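You operate a simulated robot arm through the tools that you are given. There is no shell and no other tool.

You run a simulated robot arm. Do the job below in one go: nothing can be reset, and whatever is moved stays where it is left.

Task
Wrap the glossy square chocolate and put it in the small red drawer.
Fine: use the foil press, its slider as set; draw the press tray out again and close the drawer. Where these are worked on the way, their far stop is far enough and under half their travel is too little: press tray, small red drawer.

It is judged by the outcome, as a careful person would: the job done as asked, and still so three seconds after it is handed in. It fails if anything else is knocked over, pushed out of place, dropped, spilled or broken.

Robot
A 6-joint arm with a two-finger parallel gripper, fixed in place. Base frame: the origin is at the foot of the arm, x ahead of it, y to its left, z up; the work surface is at about z = 0.8. Units: m, degrees, N and s.
Its first joint turns from -166.0 to 166.0 degrees. Payload 3.43 kg.
Tool frame: the origin (TCP) lies between the finger pads and is the grasp point; the fingertips stand 0.034 m ahead of it; z points along the fingers, y is the line along which they close. The gripper opens to 0.128 m. The fingers are 0.024 m wide and 0.012 m thick; the gripper's body (0.048 by 0.13 m) begins 0.096 m behind the TCP.
Orientation is that of the tool frame in the base frame, as a unit quaternion [x, y, z, w]. With the fingers straight down and closing along the base's y, the tool's x points along the base's -x, its y along +y and its z along -z.

Tools
- The arm moves only by the tool jog_arm. Its argument "commands" is text: rows parted by semicolons, each of 6 numbers parted by spaces: the shift along the tool's x, y, z in units of 20 mm (1.0 is 20 mm), then the turn, a rotation vector about the tool's x, y, z in units of 8 degrees (1.0 is 8 degrees). In form: tx ty tz wx wy wz; .... A call has 1 to 20 rows; each row shifts and turns the commanded pose from where the row before left it, along the tool's axes as they then stand. "hand" is the finger opening in m, from 0 to 0.128, set as the call begins (left out, the last holds). A call with a number of a shift or a turn outside -1 to 1 is refused whole. A row lasts 0.2 s, in which the tool goes at most 0.05 m and 8.6 degrees; a call with a longer step from one row to the next is refused whole, and so is a gripper value outside its range. Where a pose cannot be reached the arm comes as near as it can. A force on the tool above 60 N (or 10 N above the force at the start of the call, whichever is more), or a blocked arm, ends the call early, and 0.2 s more pass. The fingers move at their own pace (about 0.153 m/s each) and stop on an object; they squeeze with about 37 N. The grip force told is the motor's: it shows also when the fingers shut on nothing. Time passes only in rows, and 0.2 s behind the last, so rows that do not move let the fingers close. It gives the time, the measured TCP pose, the force on the tool (base axes), the opening and the grip force at its end, in the units of the frame above (readings bear some noise), with the torque about the TCP (base axes, N m) and any sound that the robot's microphone picked up.
- Cameras (640 x 400 px; columns grow to the right, rows downward): "scene" is fixed at [0.2022, 0.6432, 1.5299]; the picture's right is [-0.60, -0.80, 0.00], its down [-0.62, 0.46, -0.64] and it looks along [0.51, -0.38, -0.77] (base axes); focal length 337 px, centre (320, 200). "wrist" rides on the gripper at [0.076, -0.011, -0.16] in the tool frame; the picture's right is [0.15, 0.99, 0.00], its down [-0.88, 0.13, -0.46] and it looks along [-0.45, 0.07, 0.89] (tool axes); focal length 234 px, centre (320, 200). There is no depth. A picture from a camera that has moved, and an enlarged one, comes with that camera's place and axes in the base frame and with its lens. The place of the scene camera against the robot may be out by one fixed shift of up to 0.025 m in any direction.
- snapshot(camera): a new picture of that camera. The clock stands still meanwhile.
- enlarge(camera, box): a new picture of the part [left, top, right, bottom] of that camera's present view, enlarged. The clock stands still meanwhile.
- sign_off(): hands the job in; it is judged then, once.

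Places have to be worked out from the pictures, the camera data and where the tool is seen. Open the gripper and draw the arm clear of the work before you hand the job in, unless the task says otherwise.

The tools are called after "Call:" as name(argument=value, ...) on one line, values as JSON. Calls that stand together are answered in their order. jog_arm: Moves the arm, as the interface text tells. Its arguments: {"type":"object","properties":{"commands":{"type":"string"},"hand":{"type":"number"}},"required":["commands"]} The other tools are called the same way: snapshot (camera) takes a picture; enlarge (camera, box) takes an enlarged picture of a part of a camera's view; sign_off () hands the job in.

At the start:

```text
clock: 0.0
eef_pos: [0.6323, 0.2962, 1.1387]
ee_rot: [0.0, 1.0, 0.001, 0.0]
ft_force: [0.1, 0.1, -0.2]
moment: [0.02, 0.03, -0.02]
finger_gap: 0.1282
finger_force: 0.1
```

scene: 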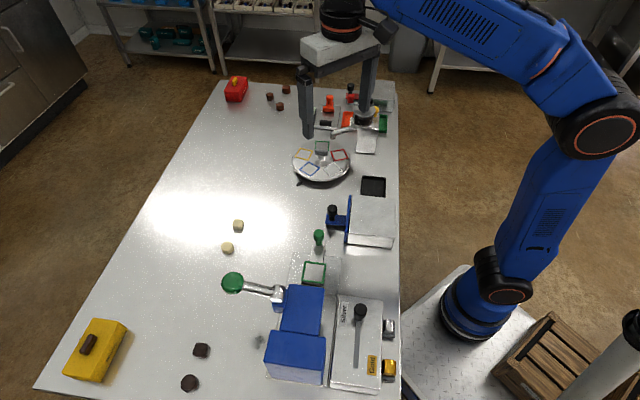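
wrist: 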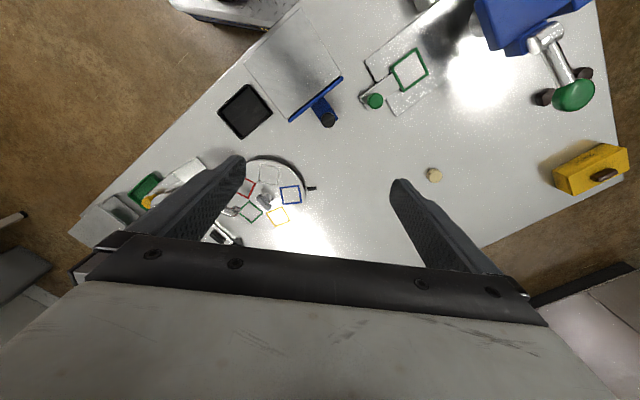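

I begin by looking closely at the scene: several chocolates (dark, pale, reddish) lie about, a blue foil press with a green lever, a tray with green square mark, and red/yellow drawers. I enlarge parts to identify them.

Call:
enlarge(camera="scene", box=[200, 220, 420, 400])

Call:
enlarge(camera="scene", box=[210, 60, 410, 200])

Call:
enlarge(camera="scene", box=[40, 200, 270, 400])

Call:
snapshot(camera="wrist")

```text
2.22 times, centred on (310, 310) of scene
camera zoom: at [0.2022, 0.6432, 1.5299], right [-0.6, -0.8, 0.0], down [-0.62, 0.46, -0.64], along [0.51, -0.38, -0.77], focal length 749 px, centre (342, -44)
```

zoom: 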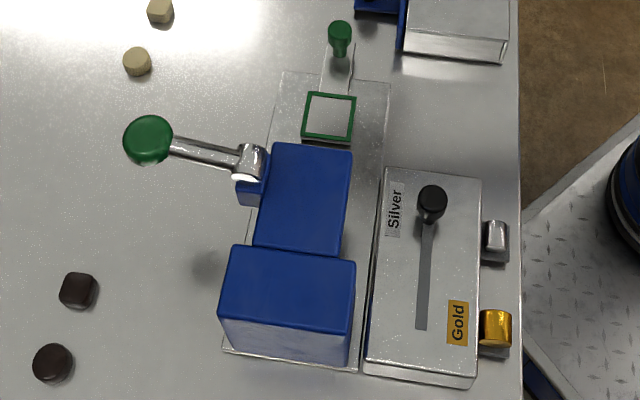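

```text
2.86 times, centred on (310, 130) of scene
camera zoom: at [0.2022, 0.6432, 1.5299], right [-0.6, -0.8, 0.0], down [-0.62, 0.46, -0.64], along [0.51, -0.38, -0.77], focal length 963 px, centre (349, 400)
```

zoom: 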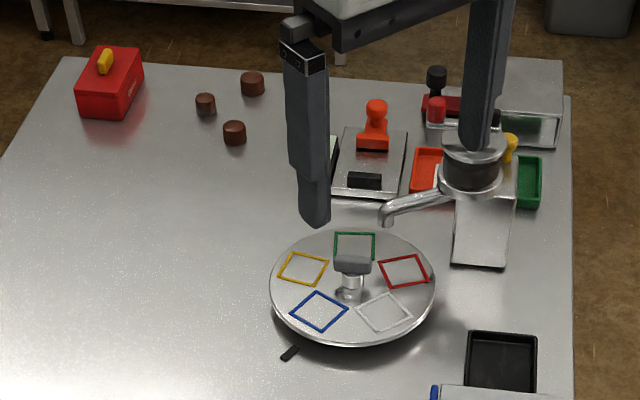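

```text
2.00 times, centred on (155, 300) of scene
camera zoom: at [0.2022, 0.6432, 1.5299], right [-0.6, -0.8, 0.0], down [-0.62, 0.46, -0.64], along [0.51, -0.38, -0.77], focal length 674 px, centre (650, 0)
```

zoom: 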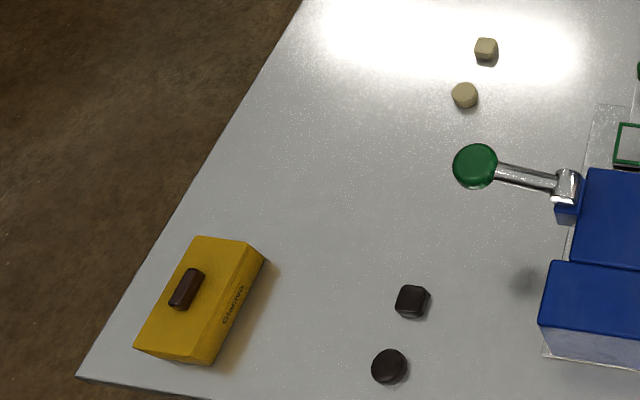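

```text
taken
camera wrist: at [0.5588, 0.286, 1.2983], right [-0.15, 0.99, 0.0], down [0.88, 0.13, 0.46], along [0.45, 0.07, -0.89], focal length 234 px, centre (320, 200)
```

wrist: 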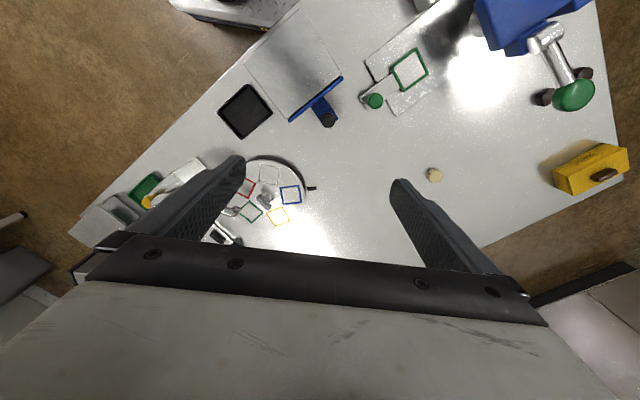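

The dark pair lies near (0.51, 0.72) and (0.46, 0.76); I judge the small red drawer to be the red-fronted grey box at the far right. I keep the tool high (lever knob is around z≈0.96) and move over to look at the dark pair with the wrist camera.

Call:
jog_arm(commands="0.68 0.96 0 0 0 0;0.68 0.96 0 0 0 0;0.68 0.96 0 0 0 0;0.68 0.96 0 0 0 0;0.68 0.96 0 0 0 0;0.68 0.96 0 0 0 0;0.68 0.96 0 0 0 0;0.68 0.96 0 0 0 0;0.68 0.96 0 0 0 0;0.68 0.96 0 0 0 0;0.68 0.96 0 0 0 0;0.68 0.96 0 0 0 0;0.68 0.96 0 0 0 0;0.68 0.96 0 0 0 0;0.68 0.96 0 0 0 0;0.68 0.96 0 0 0 0;0.68 0.96 0 0 0 0;0.68 0.96 0 0 0 0;0.68 0.96 0 0 0 0;0.68 0.96 0 0 0 0", hand=0.128)

```text
clock: 4.2
eef_pos: [0.3571, 0.652, 1.0862]
ee_rot: [0.001, 1.0, 0.003, 0.0]
ft_force: [-0.4, -0.9, 0.0]
moment: [0.0, -0.03, 0.02]
finger_gap: 0.128
finger_force: 0.2
out of reach, approached as far as the arm can: row 12, 13, 14, 15, 16, 17, 18, 19, 20
```

The arm reached its limit near (0.357, 0.652, 1.086), slightly lower than asked. I look through both cameras.

Call:
snapshot(camera="wrist")

Call:
snapshot(camera="scene")

Call:
enlarge(camera="scene", box=[200, 70, 420, 200])

```text
taken
camera wrist: at [0.2831, 0.64, 1.2459], right [-0.15, 0.99, 0.01], down [0.88, 0.13, 0.46], along [0.45, 0.07, -0.89], focal length 234 px, centre (320, 200)
```

wrist: 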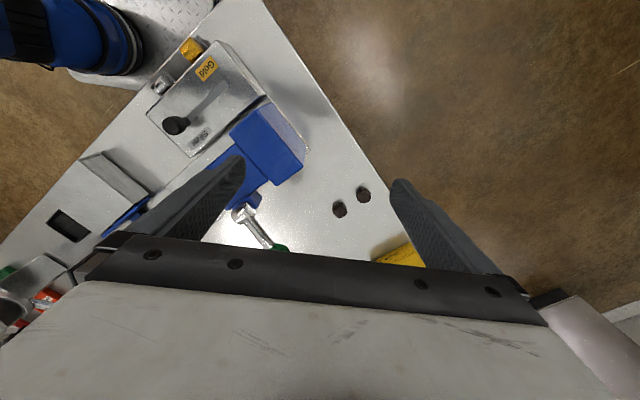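

```text
taken
```

scene: 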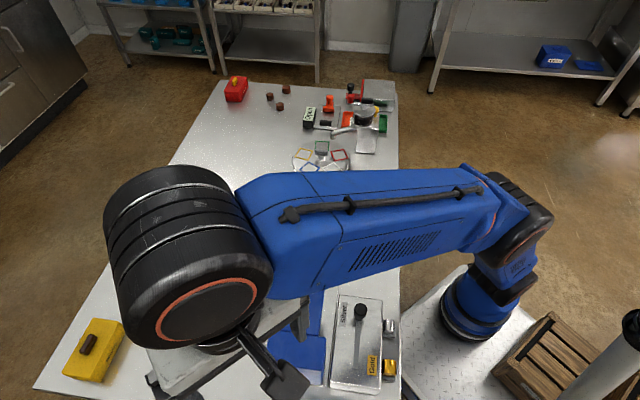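

```text
2.91 times, centred on (310, 135) of scene
camera zoom: at [0.2022, 0.6432, 1.5299], right [-0.6, -0.8, 0.0], down [-0.62, 0.46, -0.64], along [0.51, -0.38, -0.77], focal length 980 px, centre (349, 389)
```

zoom: 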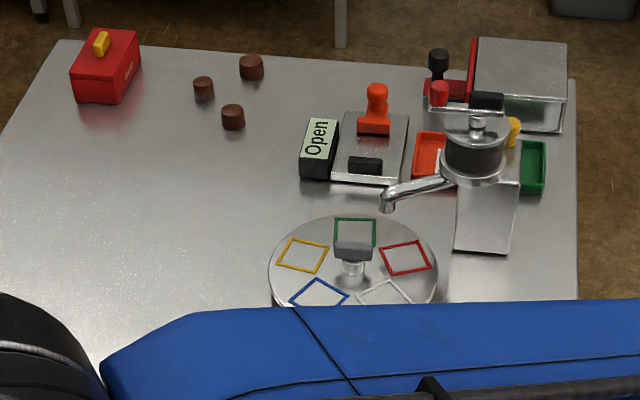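

The wrist now sees the dark pair and the press. I enlarge the dark pair and the press region in the wrist view.

Call:
enlarge(camera="wrist", box=[310, 160, 400, 230])

Call:
enlarge(camera="wrist", box=[130, 20, 320, 180])

```text
5.71 times, centred on (355, 195) of wrist
camera zoom: at [0.2831, 0.64, 1.2459], right [-0.15, 0.99, 0.01], down [0.88, 0.13, 0.46], along [0.45, 0.07, -0.89], focal length 1338 px, centre (120, 229)
```

zoom: 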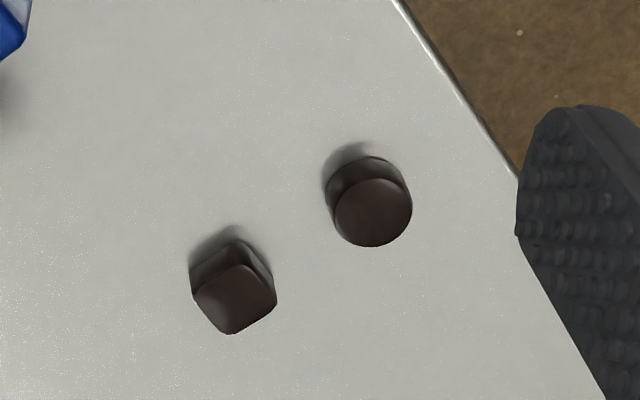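

```text
2.50 times, centred on (225, 100) of wrist
camera zoom: at [0.2831, 0.64, 1.2459], right [-0.15, 0.99, 0.01], down [0.88, 0.13, 0.46], along [0.45, 0.07, -0.89], focal length 585 px, centre (558, 450)
```

zoom: 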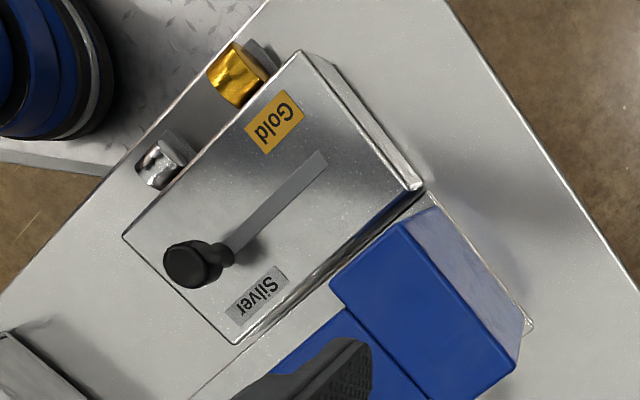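

The dark square sits near (0.515, 0.72). I now go to look at the pale pair from above for comparison of gloss.

Call:
jog_arm(commands="-0.965 -0.86 0.1 0 0 0;-0.965 -0.86 0.1 0 0 0;-0.965 -0.86 0.1 0 0 0;-0.965 -0.86 0.1 0 0 0;-0.965 -0.86 0.1 0 0 0;-0.965 -0.86 0.1 0 0 0;-0.965 -0.86 0.1 0 0 0;-0.965 -0.86 0.1 0 0 0;-0.965 -0.86 0.1 0 0 0;-0.965 -0.86 0.1 0 0 0")

Call:
snapshot(camera="wrist")

```text
clock: 6.4
eef_pos: [0.5485, 0.4826, 1.0659]
ee_rot: [0.0, 1.0, 0.001, -0.001]
ft_force: [-0.7, 0.7, 0.0]
moment: [-0.02, -0.02, -0.01]
finger_gap: 0.1282
finger_force: 0.1
```

```text
taken
camera wrist: at [0.474, 0.4716, 1.2272], right [-0.15, 0.99, 0.0], down [0.88, 0.13, 0.46], along [0.45, 0.07, -0.89], focal length 234 px, centre (320, 200)
```

wrist: 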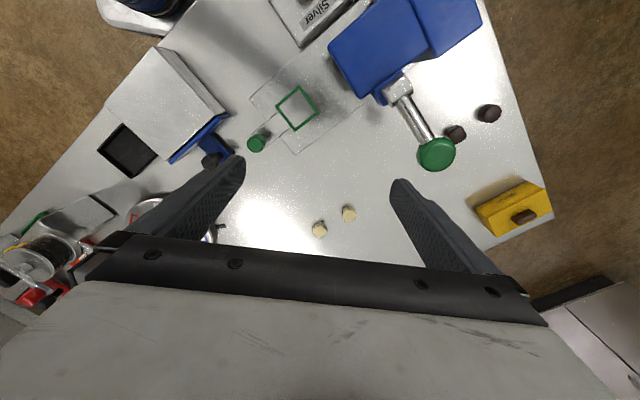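

The pale pair and the press with its tray (green square on clear tray, green handle) are visible. I enlarge each of them.

Call:
enlarge(camera="wrist", box=[295, 190, 375, 245])

Call:
enlarge(camera="wrist", box=[425, 90, 515, 150])

Call:
enlarge(camera="wrist", box=[230, 0, 480, 180])

```text
7.27 times, centred on (335, 218) of wrist
camera zoom: at [0.474, 0.4716, 1.2272], right [-0.15, 0.99, 0.0], down [0.88, 0.13, 0.46], along [0.45, 0.07, -0.89], focal length 1703 px, centre (211, 73)
```

zoom: 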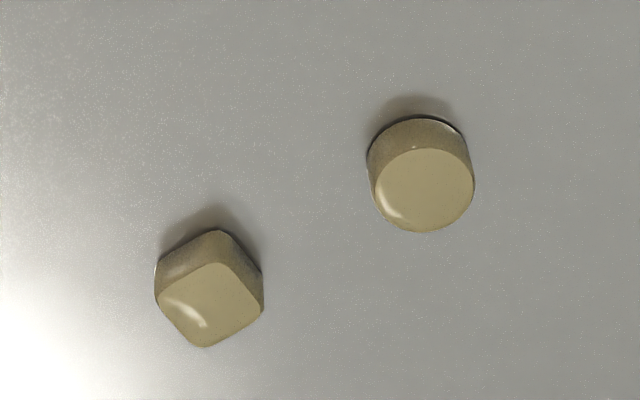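

```text
6.67 times, centred on (470, 120) of wrist
camera zoom: at [0.474, 0.4716, 1.2272], right [-0.15, 0.99, 0.0], down [0.88, 0.13, 0.46], along [0.45, 0.07, -0.89], focal length 1561 px, centre (-680, 733)
```

zoom: 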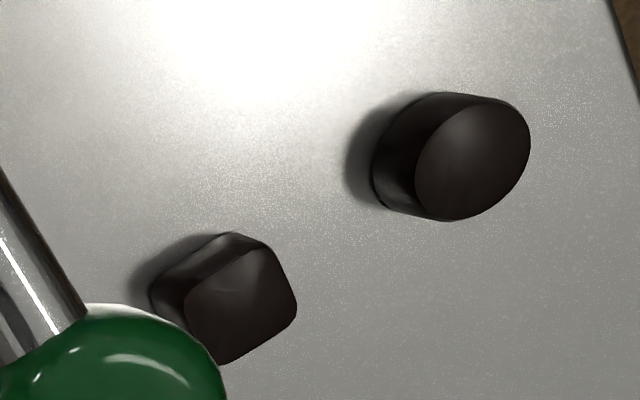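

```text
2.22 times, centred on (355, 90) of wrist
camera zoom: at [0.474, 0.4716, 1.2272], right [-0.15, 0.99, 0.0], down [0.88, 0.13, 0.46], along [0.45, 0.07, -0.89], focal length 520 px, centre (242, 444)
```

zoom: 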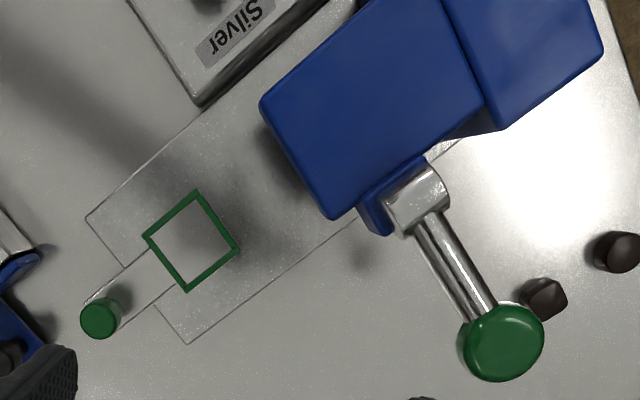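

The pale square shows a sharp highlight (glossy), while the dark ones show only a broad sheen. I next look at the brown trio and the red-fronted cabinet from the other side of the table.

Call:
jog_arm(commands="-0.55 -0.95 -0.1 0 0 0;-0.55 -0.95 -0.1 0 0 0;-0.55 -0.95 -0.1 0 0 0;-0.55 -0.95 -0.1 0 0 0;-0.55 -0.95 -0.1 0 0 0;-0.55 -0.95 -0.1 0 0 0;-0.55 -0.95 -0.1 0 0 0;-0.55 -0.95 -0.1 0 0 0;-0.55 -0.95 -0.1 0 0 0;-0.55 -0.95 -0.1 0 0 0;-0.55 -0.95 -0.1 0 0 0;-0.55 -0.95 -0.1 0 0 0;-0.55 -0.95 -0.1 0 0 0;-0.55 -0.95 -0.1 0 0 0;-0.55 -0.95 -0.1 0 0 0;-0.55 -0.95 -0.1 0 0 0;-0.55 -0.95 -0.1 0 0 0;-0.55 -0.95 -0.1 0 0 0;-0.55 -0.95 -0.1 0 0 0;-0.55 -0.95 -0.1 0 0 0")

Call:
snapshot(camera="wrist")

Call:
snapshot(camera="scene")

```text
clock: 10.6
eef_pos: [0.7701, 0.1013, 1.1038]
ee_rot: [0.0, 1.0, 0.001, -0.001]
ft_force: [-0.6, 0.7, 0.5]
moment: [-0.02, 0.0, -0.01]
finger_gap: 0.1283
finger_force: 0.0
```

```text
taken
camera wrist: at [0.6956, 0.0892, 1.2648], right [-0.15, 0.99, 0.0], down [0.88, 0.13, 0.46], along [0.45, 0.07, -0.89], focal length 234 px, centre (320, 200)
```

wrist: 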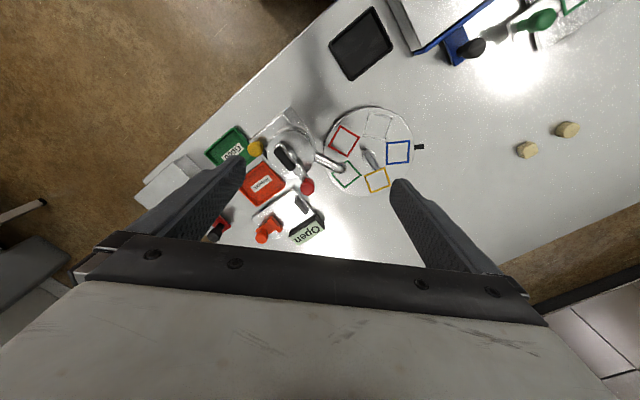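

```text
taken
```

scene: 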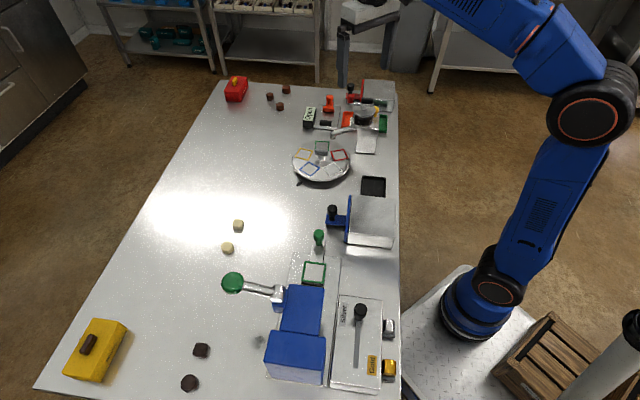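

The wrist camera's image-down is the outward direction, so things farther out are hidden by the gripper. I enlarge the scene view on the brown trio and the red-fronted cabinet first.

Call:
enlarge(camera="scene", box=[220, 70, 310, 126])

Call:
enlarge(camera="scene", box=[300, 70, 410, 140])

Call:
enlarge(camera="wrist", box=[130, 90, 350, 250])

```text
7.11 times, centred on (265, 98) of scene
camera zoom: at [0.2022, 0.6432, 1.5299], right [-0.6, -0.8, 0.0], down [-0.62, 0.46, -0.64], along [0.51, -0.38, -0.77], focal length 2396 px, centre (711, 925)
```

zoom: 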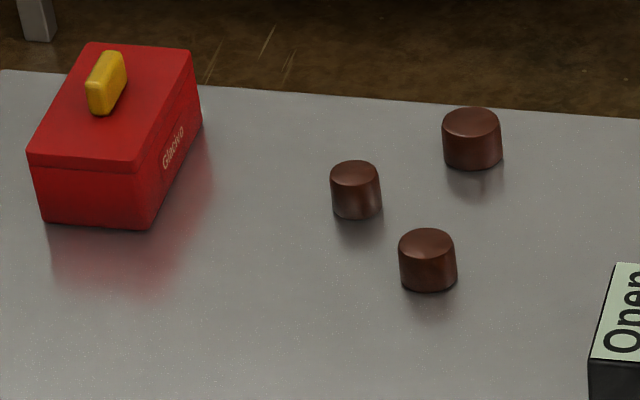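

```text
5.71 times, centred on (355, 105) of scene
camera zoom: at [0.2022, 0.6432, 1.5299], right [-0.6, -0.8, 0.0], down [-0.62, 0.46, -0.64], along [0.51, -0.38, -0.77], focal length 1925 px, centre (120, 743)
```

zoom: 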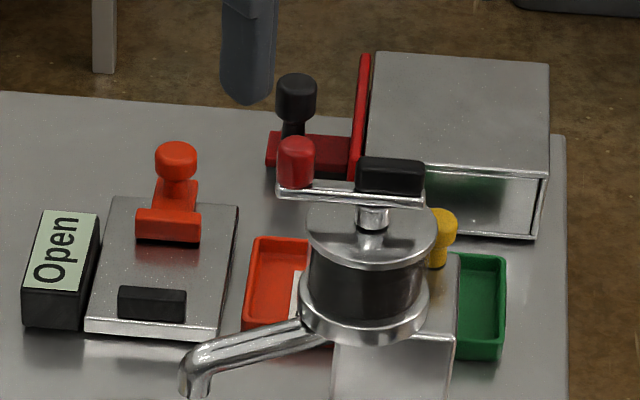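

```text
2.50 times, centred on (240, 170) of wrist
camera zoom: at [0.6956, 0.0892, 1.2648], right [-0.15, 0.99, 0.0], down [0.88, 0.13, 0.46], along [0.45, 0.07, -0.89], focal length 585 px, centre (520, 275)
```

zoom: 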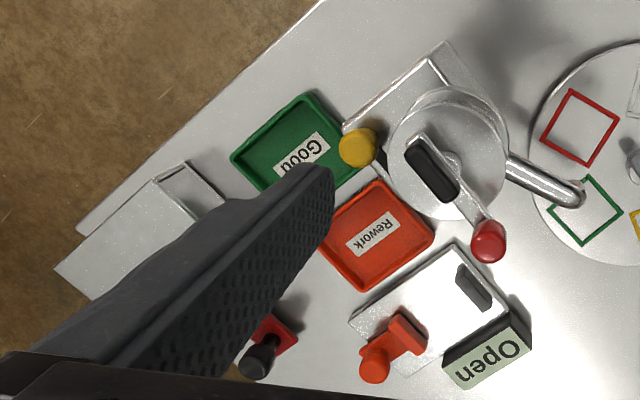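

All three brown ones are round, so the only squares are the pale and the dark one. I go closer to the pale pair to judge gloss and size.

Call:
jog_arm(commands="0.12 0.99 0.38 0 0 0;0.12 0.99 0.38 0 0 0;0.12 0.99 0.38 0 0 0;0.12 0.99 0.38 0 0 0;0.12 0.99 0.38 0 0 0;0.12 0.99 0.38 0 0 0;0.12 0.99 0.38 0 0 0;0.12 0.99 0.38 0 0 0;0.12 0.99 0.38 0 0 0;0.12 0.99 0.38 0 0 0;0.12 0.99 0.38 0 0 0;0.12 0.99 0.38 0 0 0;0.12 0.99 0.38 0 0 0;0.12 0.99 0.38 0 0 0;0.12 0.99 0.38 0 0 0;0.12 0.99 0.38 0 0 0;0.12 0.99 0.38 0 0 0;0.12 0.99 0.38 0 0 0;0.12 0.99 0.38 0 0 0;0.12 0.99 0.38 0 0 0")

Call:
snapshot(camera="wrist")

Call:
enlarge(camera="wrist", box=[260, 120, 380, 195])

```text
clock: 14.8
eef_pos: [0.72, 0.499, 0.9545]
ee_rot: [0.0, 1.0, 0.002, 0.0]
ft_force: [-0.8, -0.2, -0.7]
moment: [0.02, 0.01, 0.02]
finger_gap: 0.128
finger_force: 0.0
```

```text
taken
camera wrist: at [0.6468, 0.4865, 1.1149], right [-0.15, 0.99, 0.0], down [0.88, 0.13, 0.46], along [0.45, 0.07, -0.89], focal length 234 px, centre (320, 200)
```

wrist: 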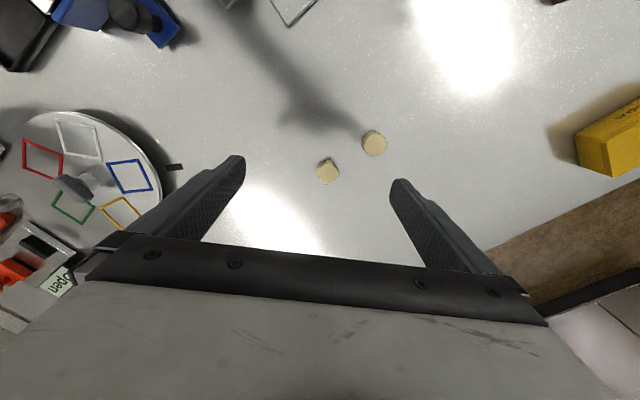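

```text
5.33 times, centred on (320, 158) of wrist
camera zoom: at [0.6468, 0.4865, 1.1149], right [-0.15, 0.99, 0.0], down [0.88, 0.13, 0.46], along [0.45, 0.07, -0.89], focal length 1249 px, centre (320, 427)
```

zoom: 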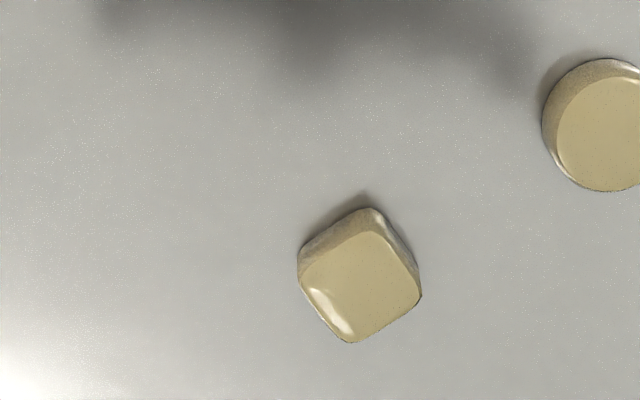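

The pale square at about (0.751, 0.512), about 22 mm wide and turned 45° like the table, shows crisp highlights, so it is the glossy square; the dark square is dull. I now rise, turn the tool −45° to line up with the table, and go look at the press and its tray.

Call:
jog_arm(commands="0 0 -1 0 0 -0.9375;0 0 -1 0 0 -0.9375;0 0 -1 0 0 -0.9375;0 0 -1 0 0 -0.9375;0.5 0 -1 0 0 -0.9375;0.5 0 -1 0 0 -0.9375;1 0.15 0 0 0 0;1 0.15 0 0 0 0;1 0.15 0 0 0 0;1 0.15 0 0 0 0;1 0.15 0 0 0 0;1 0.15 0 0 0 0;1 0.15 0 0 0 0;1 0.15 0 0 0 0;1 0.15 0 0 0 0;1 0.15 0 0 0 0;1 0.15 0 0 0 0;1 0.15 0 0 0 0")

Call:
snapshot(camera="wrist")

Call:
snapshot(camera="scene")

```text
clock: 18.6
eef_pos: [0.5097, 0.3445, 1.0708]
ee_rot: [-0.383, 0.924, 0.001, 0.001]
ft_force: [-0.1, 0.5, -0.2]
moment: [-0.03, 0.0, 0.03]
finger_gap: 0.1282
finger_force: 0.1
```

```text
taken
camera wrist: at [0.4654, 0.2823, 1.2323], right [-0.8, 0.6, 0.0], down [0.53, 0.71, 0.46], along [0.27, 0.37, -0.89], focal length 234 px, centre (320, 200)
```

wrist: 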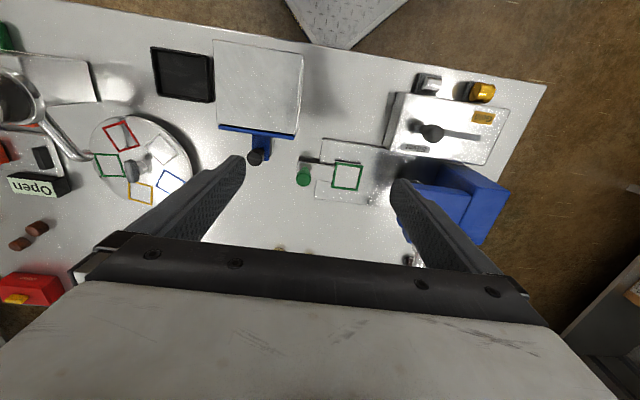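

```text
taken
```

scene: 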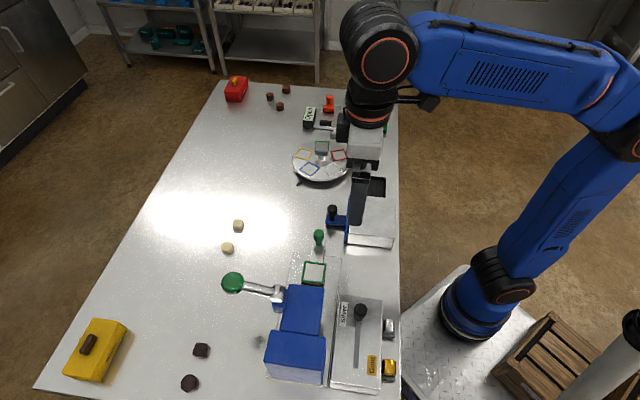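

The table axes are at 45° to the base, as supposed. I enlarge the press, tray, and blue drawer handle for details.

Call:
enlarge(camera="wrist", box=[280, 120, 420, 220])

Call:
enlarge(camera="wrist", box=[370, 60, 560, 270])

Call:
enlarge(camera="scene", box=[210, 220, 350, 390])

```text
4.00 times, centred on (350, 170) of wrist
camera zoom: at [0.4654, 0.2823, 1.2323], right [-0.8, 0.6, 0.0], down [0.53, 0.71, 0.46], along [0.27, 0.37, -0.89], focal length 937 px, centre (200, 320)
```

zoom: 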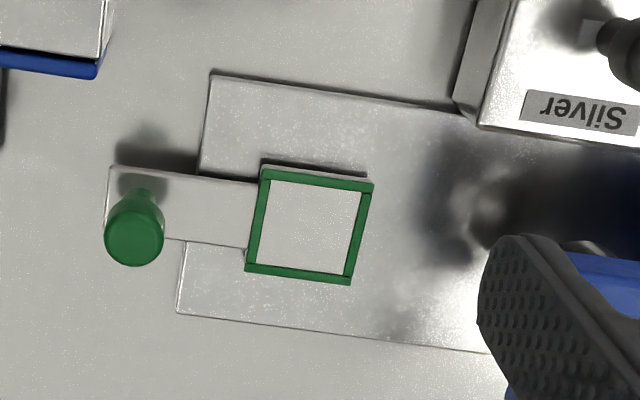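

```text
1.90 times, centred on (465, 165) of wrist
camera zoom: at [0.4654, 0.2823, 1.2323], right [-0.8, 0.6, 0.0], down [0.53, 0.71, 0.46], along [0.27, 0.37, -0.89], focal length 446 px, centre (44, 267)
```

zoom: 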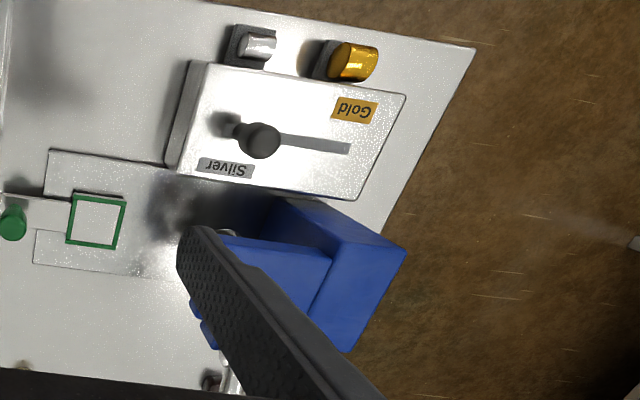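

```text
2.35 times, centred on (280, 305) of scene
camera zoom: at [0.2022, 0.6432, 1.5299], right [-0.6, -0.8, 0.0], down [-0.62, 0.46, -0.64], along [0.51, -0.38, -0.77], focal length 793 px, centre (414, -47)
```

zoom: 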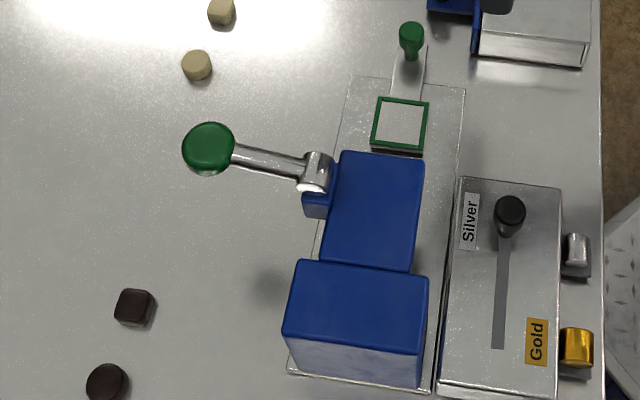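

Triangulating: tray square centre ≈ (0.520, 0.441, 0.82), tray knob ≈ (0.576, 0.386, top 0.865), lever ball ≈ (0.528, 0.614, 0.968), hub ≈ (0.470, 0.554, 0.953), so the lever tips down about the e1 axis. I turn the tool 90° so the fingers close along the outward table axis, for picking the pale square and later working the tray knob.

Call:
jog_arm(commands="0 0 0.25 0 0 0.9375;0 0 0.25 0 0 0.9375;0 0 0.25 0 0 0.9375;0 0 0.25 0 0 0.9375;0 0 0.25 0 0 0.9375;0 0 0.25 0 0 0.9375;0 0 0.25 0 0 0.9375;0 0 0.25 0 0 0.9375;0 0 0.25 0 0 0.9375;0 0 0.25 0 0 0.9375;0 0 0.25 0 0 0.9375;0 0 0.25 0 0 0.9375")

```text
clock: 21.2
eef_pos: [0.5081, 0.343, 1.012]
ee_rot: [0.384, 0.923, 0.001, 0.0]
ft_force: [-0.5, 0.3, -0.3]
moment: [0.03, 0.02, 0.03]
finger_gap: 0.1281
finger_force: 0.1
```

Tool turned as wanted. I move over the pale square at about (0.751, 0.512), staying above the tray knob on the way, then view it.

Call:
jog_arm(commands="-0.173 0.97 0.1 0 0 0;-0.173 0.97 0.1 0 0 0;-0.173 0.97 0.1 0 0 0;-0.173 0.97 0.1 0 0 0;-0.173 0.97 0.1 0 0 0;-0.173 0.97 0.1 0 0 0;-0.173 0.97 0.1 0 0 0;-0.173 0.97 0.1 0 0 0;-0.173 0.97 0.1 0 0 0;-0.173 0.97 0.1 0 0 0;-0.173 0.97 0.6 0 0 0;-0.173 0.97 0.6 0 0 0;-0.173 0.97 0.6 0 0 0;-0.173 0.97 0.6 0 0 0;-0.173 0.97 0.6 0 0 0;0 0 0 0 0 0", hand=0.07)

Call:
snapshot(camera="wrist")

Call:
enlarge(camera="wrist", box=[260, 120, 380, 195])

```text
clock: 24.6
eef_pos: [0.7517, 0.5131, 0.932]
ee_rot: [0.383, 0.924, 0.001, 0.0]
ft_force: [0.0, 0.5, 0.3]
moment: [0.0, -0.01, -0.02]
finger_gap: 0.0699
finger_force: 0.1
```

```text
taken
camera wrist: at [0.6912, 0.5582, 1.0926], right [0.6, 0.8, 0.0], down [0.71, -0.53, 0.45], along [0.37, -0.27, -0.89], focal length 234 px, centre (320, 200)
```

wrist: 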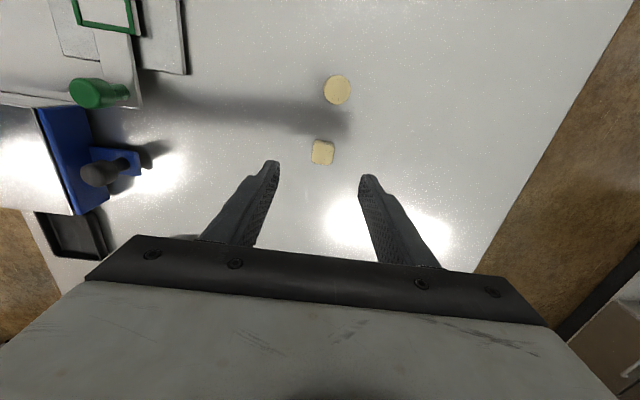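

```text
5.33 times, centred on (320, 158) of wrist
camera zoom: at [0.6912, 0.5582, 1.0926], right [0.6, 0.8, 0.0], down [0.71, -0.53, 0.45], along [0.37, -0.27, -0.89], focal length 1249 px, centre (320, 427)
```

zoom: 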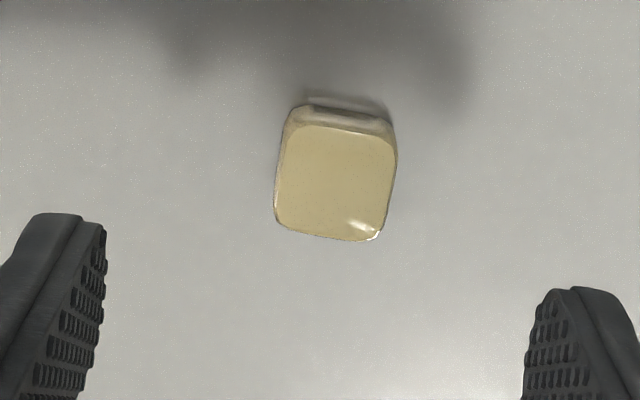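

The pale square is centred within about 3 mm of the tool and squared to the fingers. I descend to z≈0.841 (tips ~7 mm above the table) with fingers open 0.06.

Call:
jog_arm(commands="-0.085 0.125 0.9 0 0 0;0 0 0.9 0 0 0;0 0 0.9 0 0 0;0 0 0.9 0 0 0;0 0 0.9 0 0 0;0 0 0 0 0 0", hand=0.06)

Call:
snapshot(camera="wrist")

Call:
enlarge(camera="wrist", box=[250, 140, 390, 240])

```text
clock: 26.0
eef_pos: [0.7547, 0.5131, 0.8438]
ee_rot: [0.383, 0.924, 0.001, -0.001]
ft_force: [0.3, 0.4, 0.4]
moment: [-0.02, -0.01, 0.02]
finger_gap: 0.0598
finger_force: 0.0
```

```text
taken
camera wrist: at [0.6954, 0.5581, 1.0031], right [0.6, 0.8, 0.0], down [0.71, -0.53, 0.45], along [0.37, -0.27, -0.89], focal length 234 px, centre (320, 200)
```

wrist: 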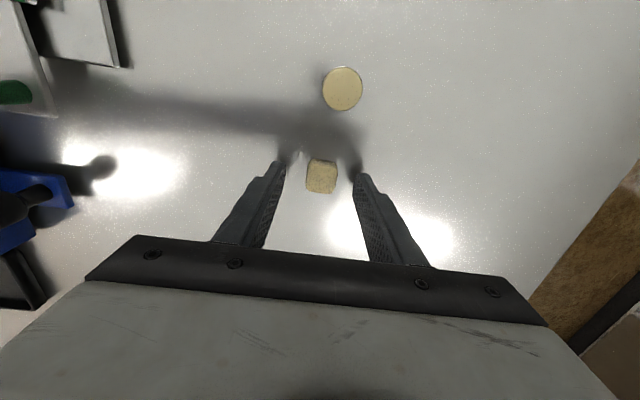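

```text
4.00 times, centred on (320, 190) of wrist
camera zoom: at [0.6954, 0.5581, 1.0031], right [0.6, 0.8, 0.0], down [0.71, -0.53, 0.45], along [0.37, -0.27, -0.89], focal length 937 px, centre (320, 240)
```

zoom: 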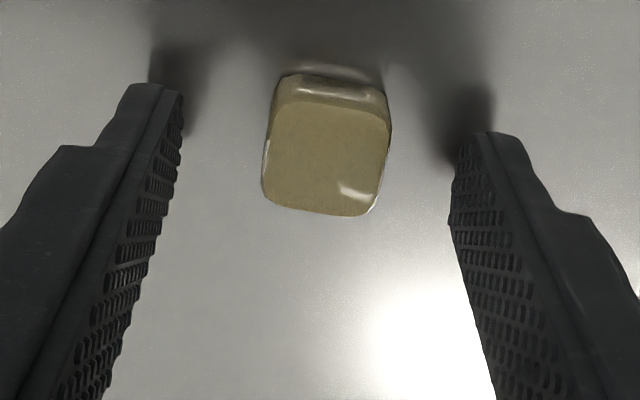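

The square sits between the fingers, glossy for sure. I shift 2.5 mm to centre it and close the fingers.

Call:
jog_arm(commands="0.05 0.12 0.1 0 0 0;0 0 0 0 0 0")

Call:
jog_arm(commands="0 0 0 0 0 0;0 0 0 0 0 0;0 0 0 0 0 0", hand=0.012)

```text
clock: 26.6
eef_pos: [0.7573, 0.5142, 0.8409]
ee_rot: [0.383, 0.924, 0.001, -0.001]
ft_force: [0.2, -0.3, -0.4]
moment: [-0.02, -0.01, 0.0]
finger_gap: 0.0601
finger_force: 0.1
```

```text
clock: 27.4
eef_pos: [0.7561, 0.5152, 0.8409]
ee_rot: [0.383, 0.924, 0.001, 0.0]
ft_force: [0.7, 0.4, -0.6]
moment: [-0.01, -0.05, 0.01]
finger_gap: 0.0253
finger_force: 36.2
```

Gripped at 25 mm gap with firm force. I lift and carry it toward the tray square, then view.

Call:
jog_arm(commands="0 0 -0.5 0 0 0;0 0 -1 0 0 0;0 0 -1 0 0 0;0 0 -1 0 0 0;0 0 -1 0 0 0;0.48 -0.91 0 0 0 0;0.48 -0.91 0 0 0 0;0.48 -0.91 0 0 0 0;0.48 -0.91 0 0 0 0;0.48 -0.91 0 0 0 0;0.48 -0.91 0 0 0 0;0.48 -0.91 0 0 0 0;0.48 -0.91 0 0 0 0;0.48 -0.91 0 0 0 0;0.48 -0.91 0 0 0 0;0.48 -0.91 0 0 0 0;0.45 -0.91 0 0 0 0;0 0 0 0 0 0")

Call:
snapshot(camera="wrist")

Call:
snapshot(camera="scene")

```text
clock: 31.2
eef_pos: [0.5215, 0.4406, 0.9309]
ee_rot: [0.383, 0.924, 0.001, -0.001]
ft_force: [-0.8, -0.8, -0.4]
moment: [-0.01, 0.04, -0.01]
finger_gap: 0.0251
finger_force: 36.3
```

```text
taken
camera wrist: at [0.4608, 0.4858, 1.0913], right [0.6, 0.8, 0.0], down [0.71, -0.53, 0.45], along [0.37, -0.27, -0.89], focal length 234 px, centre (320, 200)
```

wrist: 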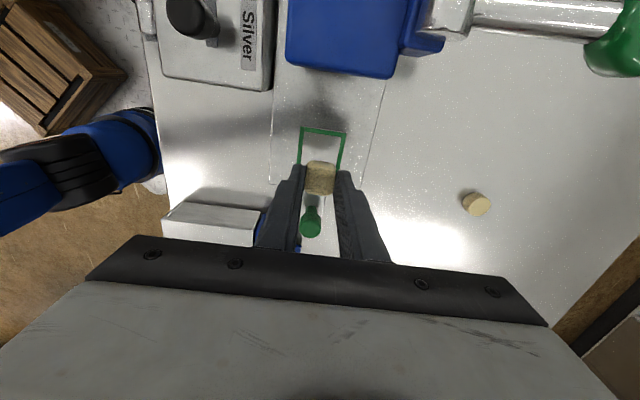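

```text
taken
```

scene: 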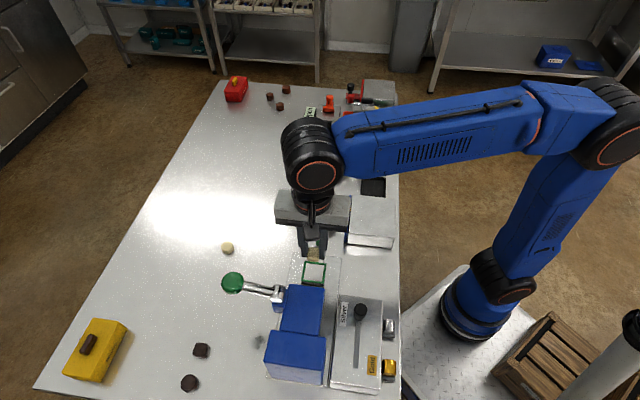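

The square hangs over the tray. I enlarge to check alignment with the green frame.

Call:
enlarge(camera="wrist", box=[250, 110, 400, 215])

Call:
enlarge(camera="scene", box=[270, 225, 360, 300])

```text
3.81 times, centred on (325, 162) of wrist
camera zoom: at [0.4608, 0.4858, 1.0913], right [0.6, 0.8, 0.0], down [0.71, -0.53, 0.45], along [0.37, -0.27, -0.89], focal length 892 px, centre (301, 343)
```

zoom: 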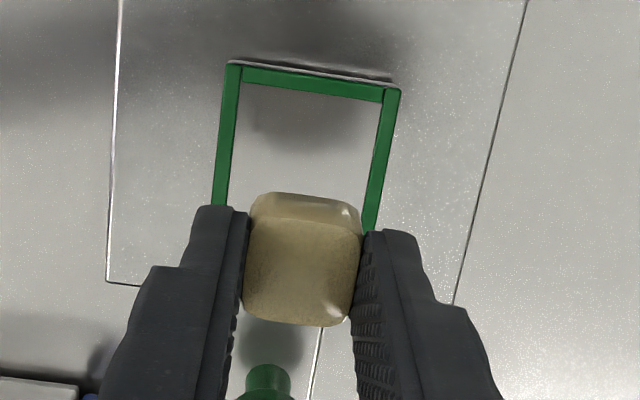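

```text
5.33 times, centred on (315, 262) of scene
camera zoom: at [0.2022, 0.6432, 1.5299], right [-0.6, -0.8, 0.0], down [-0.62, 0.46, -0.64], along [0.51, -0.38, -0.77], focal length 1797 px, centre (347, -133)
```

zoom: 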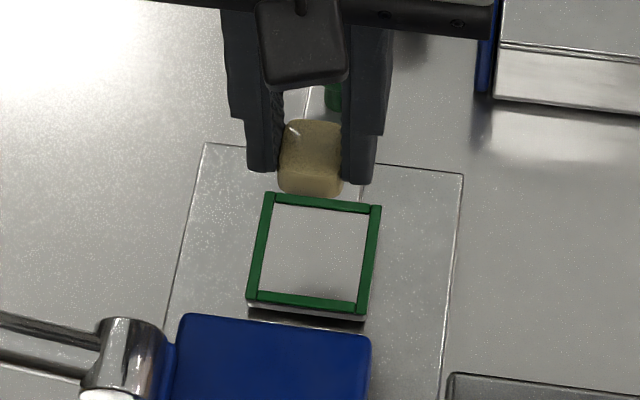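

Frame centre works out to p≈0.056, q≈0.681 and the chocolate hangs within 3 mm of that. I lower to just above the tray, then creep down watching the force.

Call:
jog_arm(commands="0 0 0.85 0 0 0;0 0 0.85 0 0 0;0 0 0.85 0 0 0;0 0 0.8 0 0 0;0 0 0 0 0 0")

Call:
jog_arm(commands="0 0 0.1 0 0 0;0 0 0.1 0 0 0;0 0 0 0 0 0")

Call:
enlarge(camera="scene", box=[270, 225, 360, 300])

```text
clock: 32.4
eef_pos: [0.5207, 0.4425, 0.8645]
ee_rot: [0.382, 0.924, 0.002, 0.0]
ft_force: [1.6, 1.0, 16.7]
moment: [0.01, -0.01, -0.01]
finger_gap: 0.0253
finger_force: 36.8
```

```text
clock: 33.2
eef_pos: [0.5202, 0.4415, 0.8609]
ee_rot: [0.384, 0.923, 0.003, 0.0]
ft_force: [7.0, 7.9, 33.5]
moment: [0.31, -0.25, 0.02]
finger_gap: 0.0253
finger_force: 36.7
```

```text
5.33 times, centred on (315, 262) of scene
camera zoom: at [0.2022, 0.6432, 1.5299], right [-0.6, -0.8, 0.0], down [-0.62, 0.46, -0.64], along [0.51, -0.38, -0.77], focal length 1797 px, centre (347, -133)
```

zoom: 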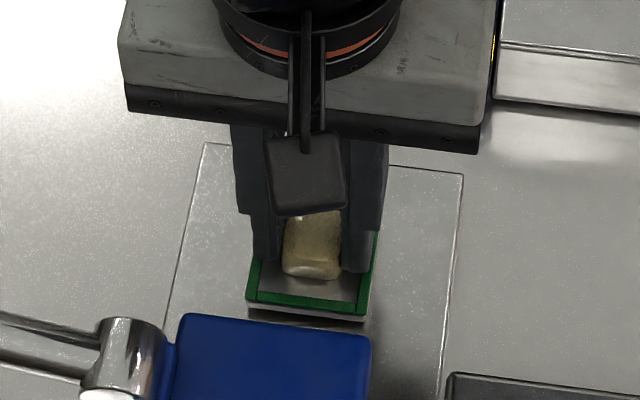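

Contact came at z≈0.866, so I pressed slightly; I ease up until the force nearly vanishes before releasing.

Call:
jog_arm(commands="0 0 -0.15 0 0 0;0 0 -0.1 0 0 0;0 0 0 0 0 0")

Call:
enlarge(camera="wrist", box=[250, 130, 400, 235])

```text
clock: 34.0
eef_pos: [0.5183, 0.4413, 0.8657]
ee_rot: [0.383, 0.924, 0.0, -0.001]
ft_force: [-1.1, 0.0, 0.0]
moment: [0.0, 0.01, -0.01]
finger_gap: 0.0251
finger_force: 37.0
```

```text
3.81 times, centred on (325, 182) of wrist
camera zoom: at [0.4587, 0.4869, 1.0249], right [0.6, 0.8, 0.0], down [0.71, -0.53, 0.45], along [0.37, -0.27, -0.89], focal length 892 px, centre (301, 267)
```

zoom: 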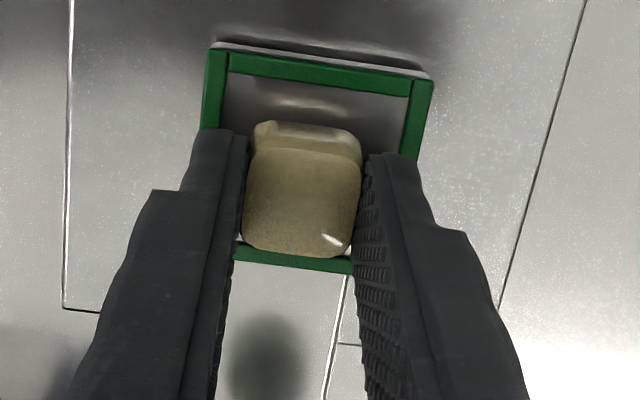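

Force is zero now and the square is centred in the frame. I open the fingers to 0.05 and check.

Call:
jog_arm(commands="0 0 0 0 0 0;0 0 0 0 0 0;0 0 0 0 0 0", hand=0.05)

Call:
enlarge(camera="wrist", box=[250, 130, 400, 235])

```text
clock: 34.8
eef_pos: [0.5198, 0.4413, 0.8657]
ee_rot: [0.383, 0.924, 0.001, 0.0]
ft_force: [-0.2, -0.2, 0.9]
moment: [-0.01, 0.0, 0.02]
finger_gap: 0.05
finger_force: 0.1
```

```text
3.81 times, centred on (325, 182) of wrist
camera zoom: at [0.4588, 0.4869, 1.0253], right [0.6, 0.8, 0.0], down [0.71, -0.53, 0.45], along [0.37, -0.27, -0.89], focal length 892 px, centre (301, 267)
```

zoom: 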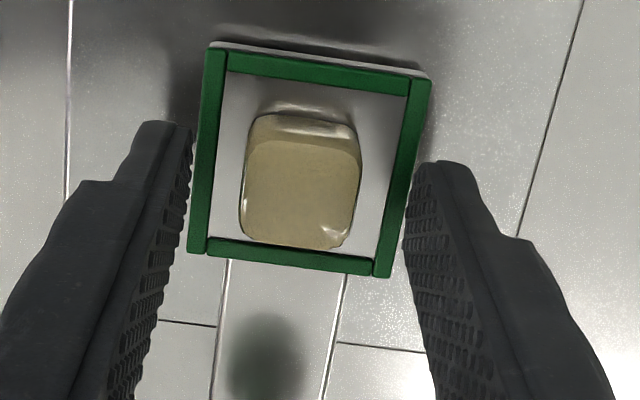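

The chocolate rests squarely in the frame. I rise, move to above the tray knob and check alignment before gripping it.

Call:
jog_arm(commands="0 0 -0.5 0 0 0;0 0 -1 0 0 0;0 0 -1 0 0 0;0 0 -1 0 0 0;-0.97 0 0 0 0 0;-0.97 0 0 0 0 0;-0.97 0 0 0 0 0;-0.97 0 0 0 0 0;0 0 0 0 0 0")

Call:
snapshot(camera="wrist")

Call:
enlarge(camera="scene", box=[270, 215, 360, 290])

```text
clock: 36.8
eef_pos: [0.5759, 0.3854, 0.9364]
ee_rot: [0.383, 0.924, 0.001, -0.001]
ft_force: [0.3, 0.0, -0.7]
moment: [0.01, 0.04, 0.0]
finger_gap: 0.0499
finger_force: 0.1
```

```text
taken
camera wrist: at [0.5159, 0.4311, 1.0962], right [0.6, 0.8, 0.0], down [0.71, -0.53, 0.45], along [0.37, -0.27, -0.89], focal length 234 px, centre (320, 200)
```

wrist: 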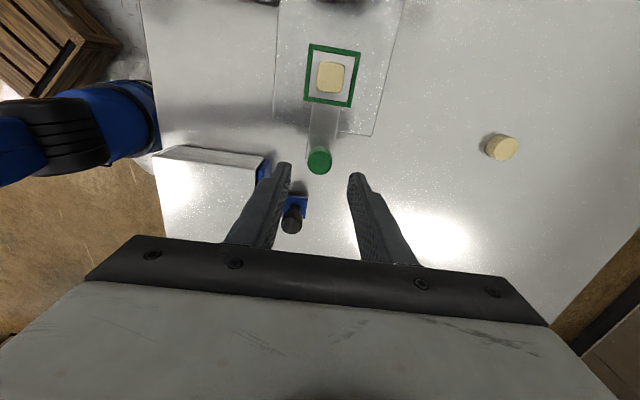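

```text
5.33 times, centred on (315, 252) of scene
camera zoom: at [0.2022, 0.6432, 1.5299], right [-0.6, -0.8, 0.0], down [-0.62, 0.46, -0.64], along [0.51, -0.38, -0.77], focal length 1797 px, centre (347, -80)
```

zoom: 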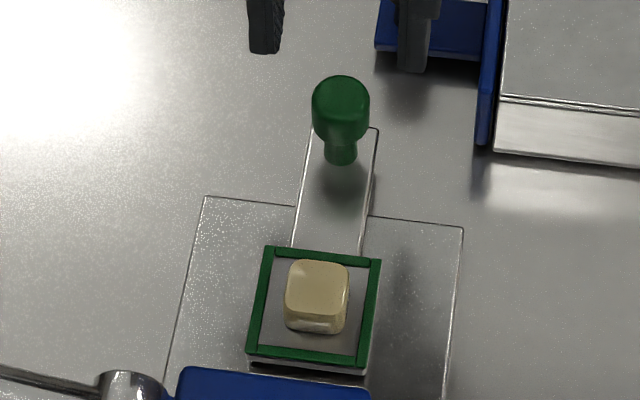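

The tray knob lies right below the tool (within 2 mm). I descend to z≈0.862 around it and close the fingers.

Call:
jog_arm(commands="0.08 0 0.9 0 0 0;0 0 0.9 0 0 0;0 0 0.9 0 0 0;0 0 0.9 0 0 0;0 0 0 0 0 0")

Call:
enlarge(camera="wrist", box=[230, 120, 410, 245])

```text
clock: 38.0
eef_pos: [0.577, 0.386, 0.8607]
ee_rot: [0.383, 0.924, 0.001, -0.001]
ft_force: [1.5, 0.7, 0.3]
moment: [0.0, 0.02, 0.0]
finger_gap: 0.0501
finger_force: 0.0
```

```text
3.20 times, centred on (320, 182) of wrist
camera zoom: at [0.5159, 0.4322, 1.0219], right [0.6, 0.8, 0.0], down [0.71, -0.53, 0.45], along [0.37, -0.27, -0.89], focal length 749 px, centre (320, 256)
```

zoom: 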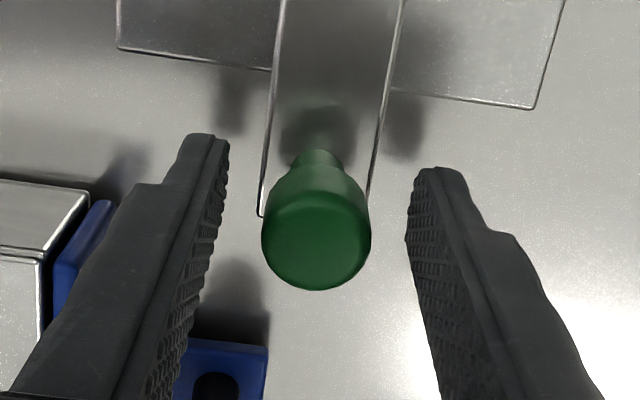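

Knob is between the fingers and clear of the blue drawer's bracket. I close on it.

Call:
jog_arm(commands="0 0 0 0 0 0;0 0 0 0 0 0;0 0 0 0 0 0", hand=0.01)

```text
clock: 38.8
eef_pos: [0.5756, 0.387, 0.861]
ee_rot: [0.383, 0.924, 0.0, -0.001]
ft_force: [-14.6, -13.4, -7.9]
moment: [-0.23, 0.32, 0.04]
finger_gap: 0.0257
finger_force: 45.5
```

A side force of ~20 N toward −e2 shows the grip is slightly off centre; I shift 1.5 mm that way.

Call:
jog_arm(commands="0 -0.07 0 0 0 0;0 0 0 0 0 0")

```text
clock: 39.4
eef_pos: [0.5758, 0.3876, 0.8616]
ee_rot: [0.383, 0.924, 0.001, 0.0]
ft_force: [2.0, 1.4, -7.3]
moment: [-0.38, -0.01, -0.11]
finger_gap: 0.0259
finger_force: 45.1
```

Now balanced. I push the tray inward along −e1 by 80 mm, watching the force.

Call:
jog_arm(commands="0.5 0 0 0 0 0;0.7 0 0 0 0 0;0.7 0 0 0 0 0;0.7 0 0 0 0 0;0.7 0 0 0 0 0;0.7 0 0 0 0 0")

Call:
enlarge(camera="scene", box=[230, 215, 370, 330])

```text
clock: 40.8
eef_pos: [0.517, 0.4434, 0.8616]
ee_rot: [0.383, 0.924, 0.0, -0.001]
ft_force: [23.7, 21.0, -16.7]
moment: [0.0, 0.76, 0.22]
finger_gap: 0.026
finger_force: 45.3
```

```text
3.48 times, centred on (300, 272) of scene
camera zoom: at [0.2022, 0.6432, 1.5299], right [-0.6, -0.8, 0.0], down [-0.62, 0.46, -0.64], along [0.51, -0.38, -0.77], focal length 1172 px, centre (390, -52)
```

zoom: 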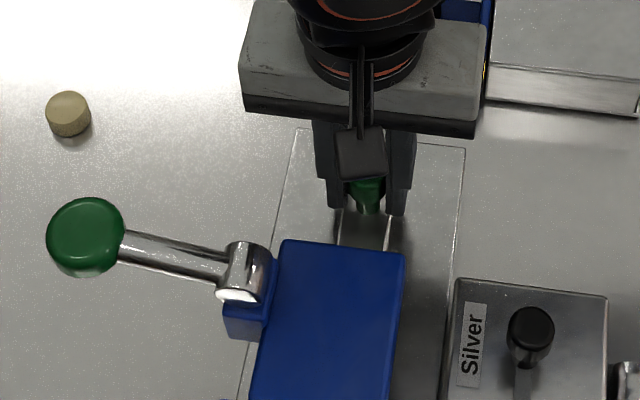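

The tray slid ~82 mm in; side force has built to ~31 N, so I correct laterally by 2 mm and down 1 mm before going on.

Call:
jog_arm(commands="0 0.1 0.06 0 0 0;0 0 0 0 0 0")

```text
clock: 41.4
eef_pos: [0.5184, 0.4444, 0.8605]
ee_rot: [0.383, 0.924, 0.001, -0.001]
ft_force: [1.6, 3.7, -2.1]
moment: [-0.87, 0.24, 0.06]
finger_gap: 0.0256
finger_force: 44.7
```

Balanced again. I continue inward in small steps to find the stop.

Call:
jog_arm(commands="0.5 0.012 0 0 0 0;0.5 0.012 0 0 0 0;0 0 0 0 0 0")

Call:
jog_arm(commands="0.4 0.01 0 0 0 0;0.3 0.01 0 0 0 0;0 0 0 0 0 0")

```text
clock: 42.2
eef_pos: [0.5032, 0.4579, 0.8617]
ee_rot: [0.383, 0.924, 0.0, -0.001]
ft_force: [-17.2, -19.3, -9.5]
moment: [0.91, 0.26, 0.18]
finger_gap: 0.0259
finger_force: 45.1
```

```text
clock: 42.9
eef_pos: [0.4948, 0.4674, 0.8615]
ee_rot: [0.383, 0.924, -0.003, 0.0]
ft_force: [-9.9, -22.5, 5.4]
moment: [1.07, 0.03, 0.0]
finger_gap: 0.0256
finger_force: 45.6
stopped in row 3: the force on the tool passed its limit at 62 N (the readings are from after the stop); the commanded pose is now the measured one
```

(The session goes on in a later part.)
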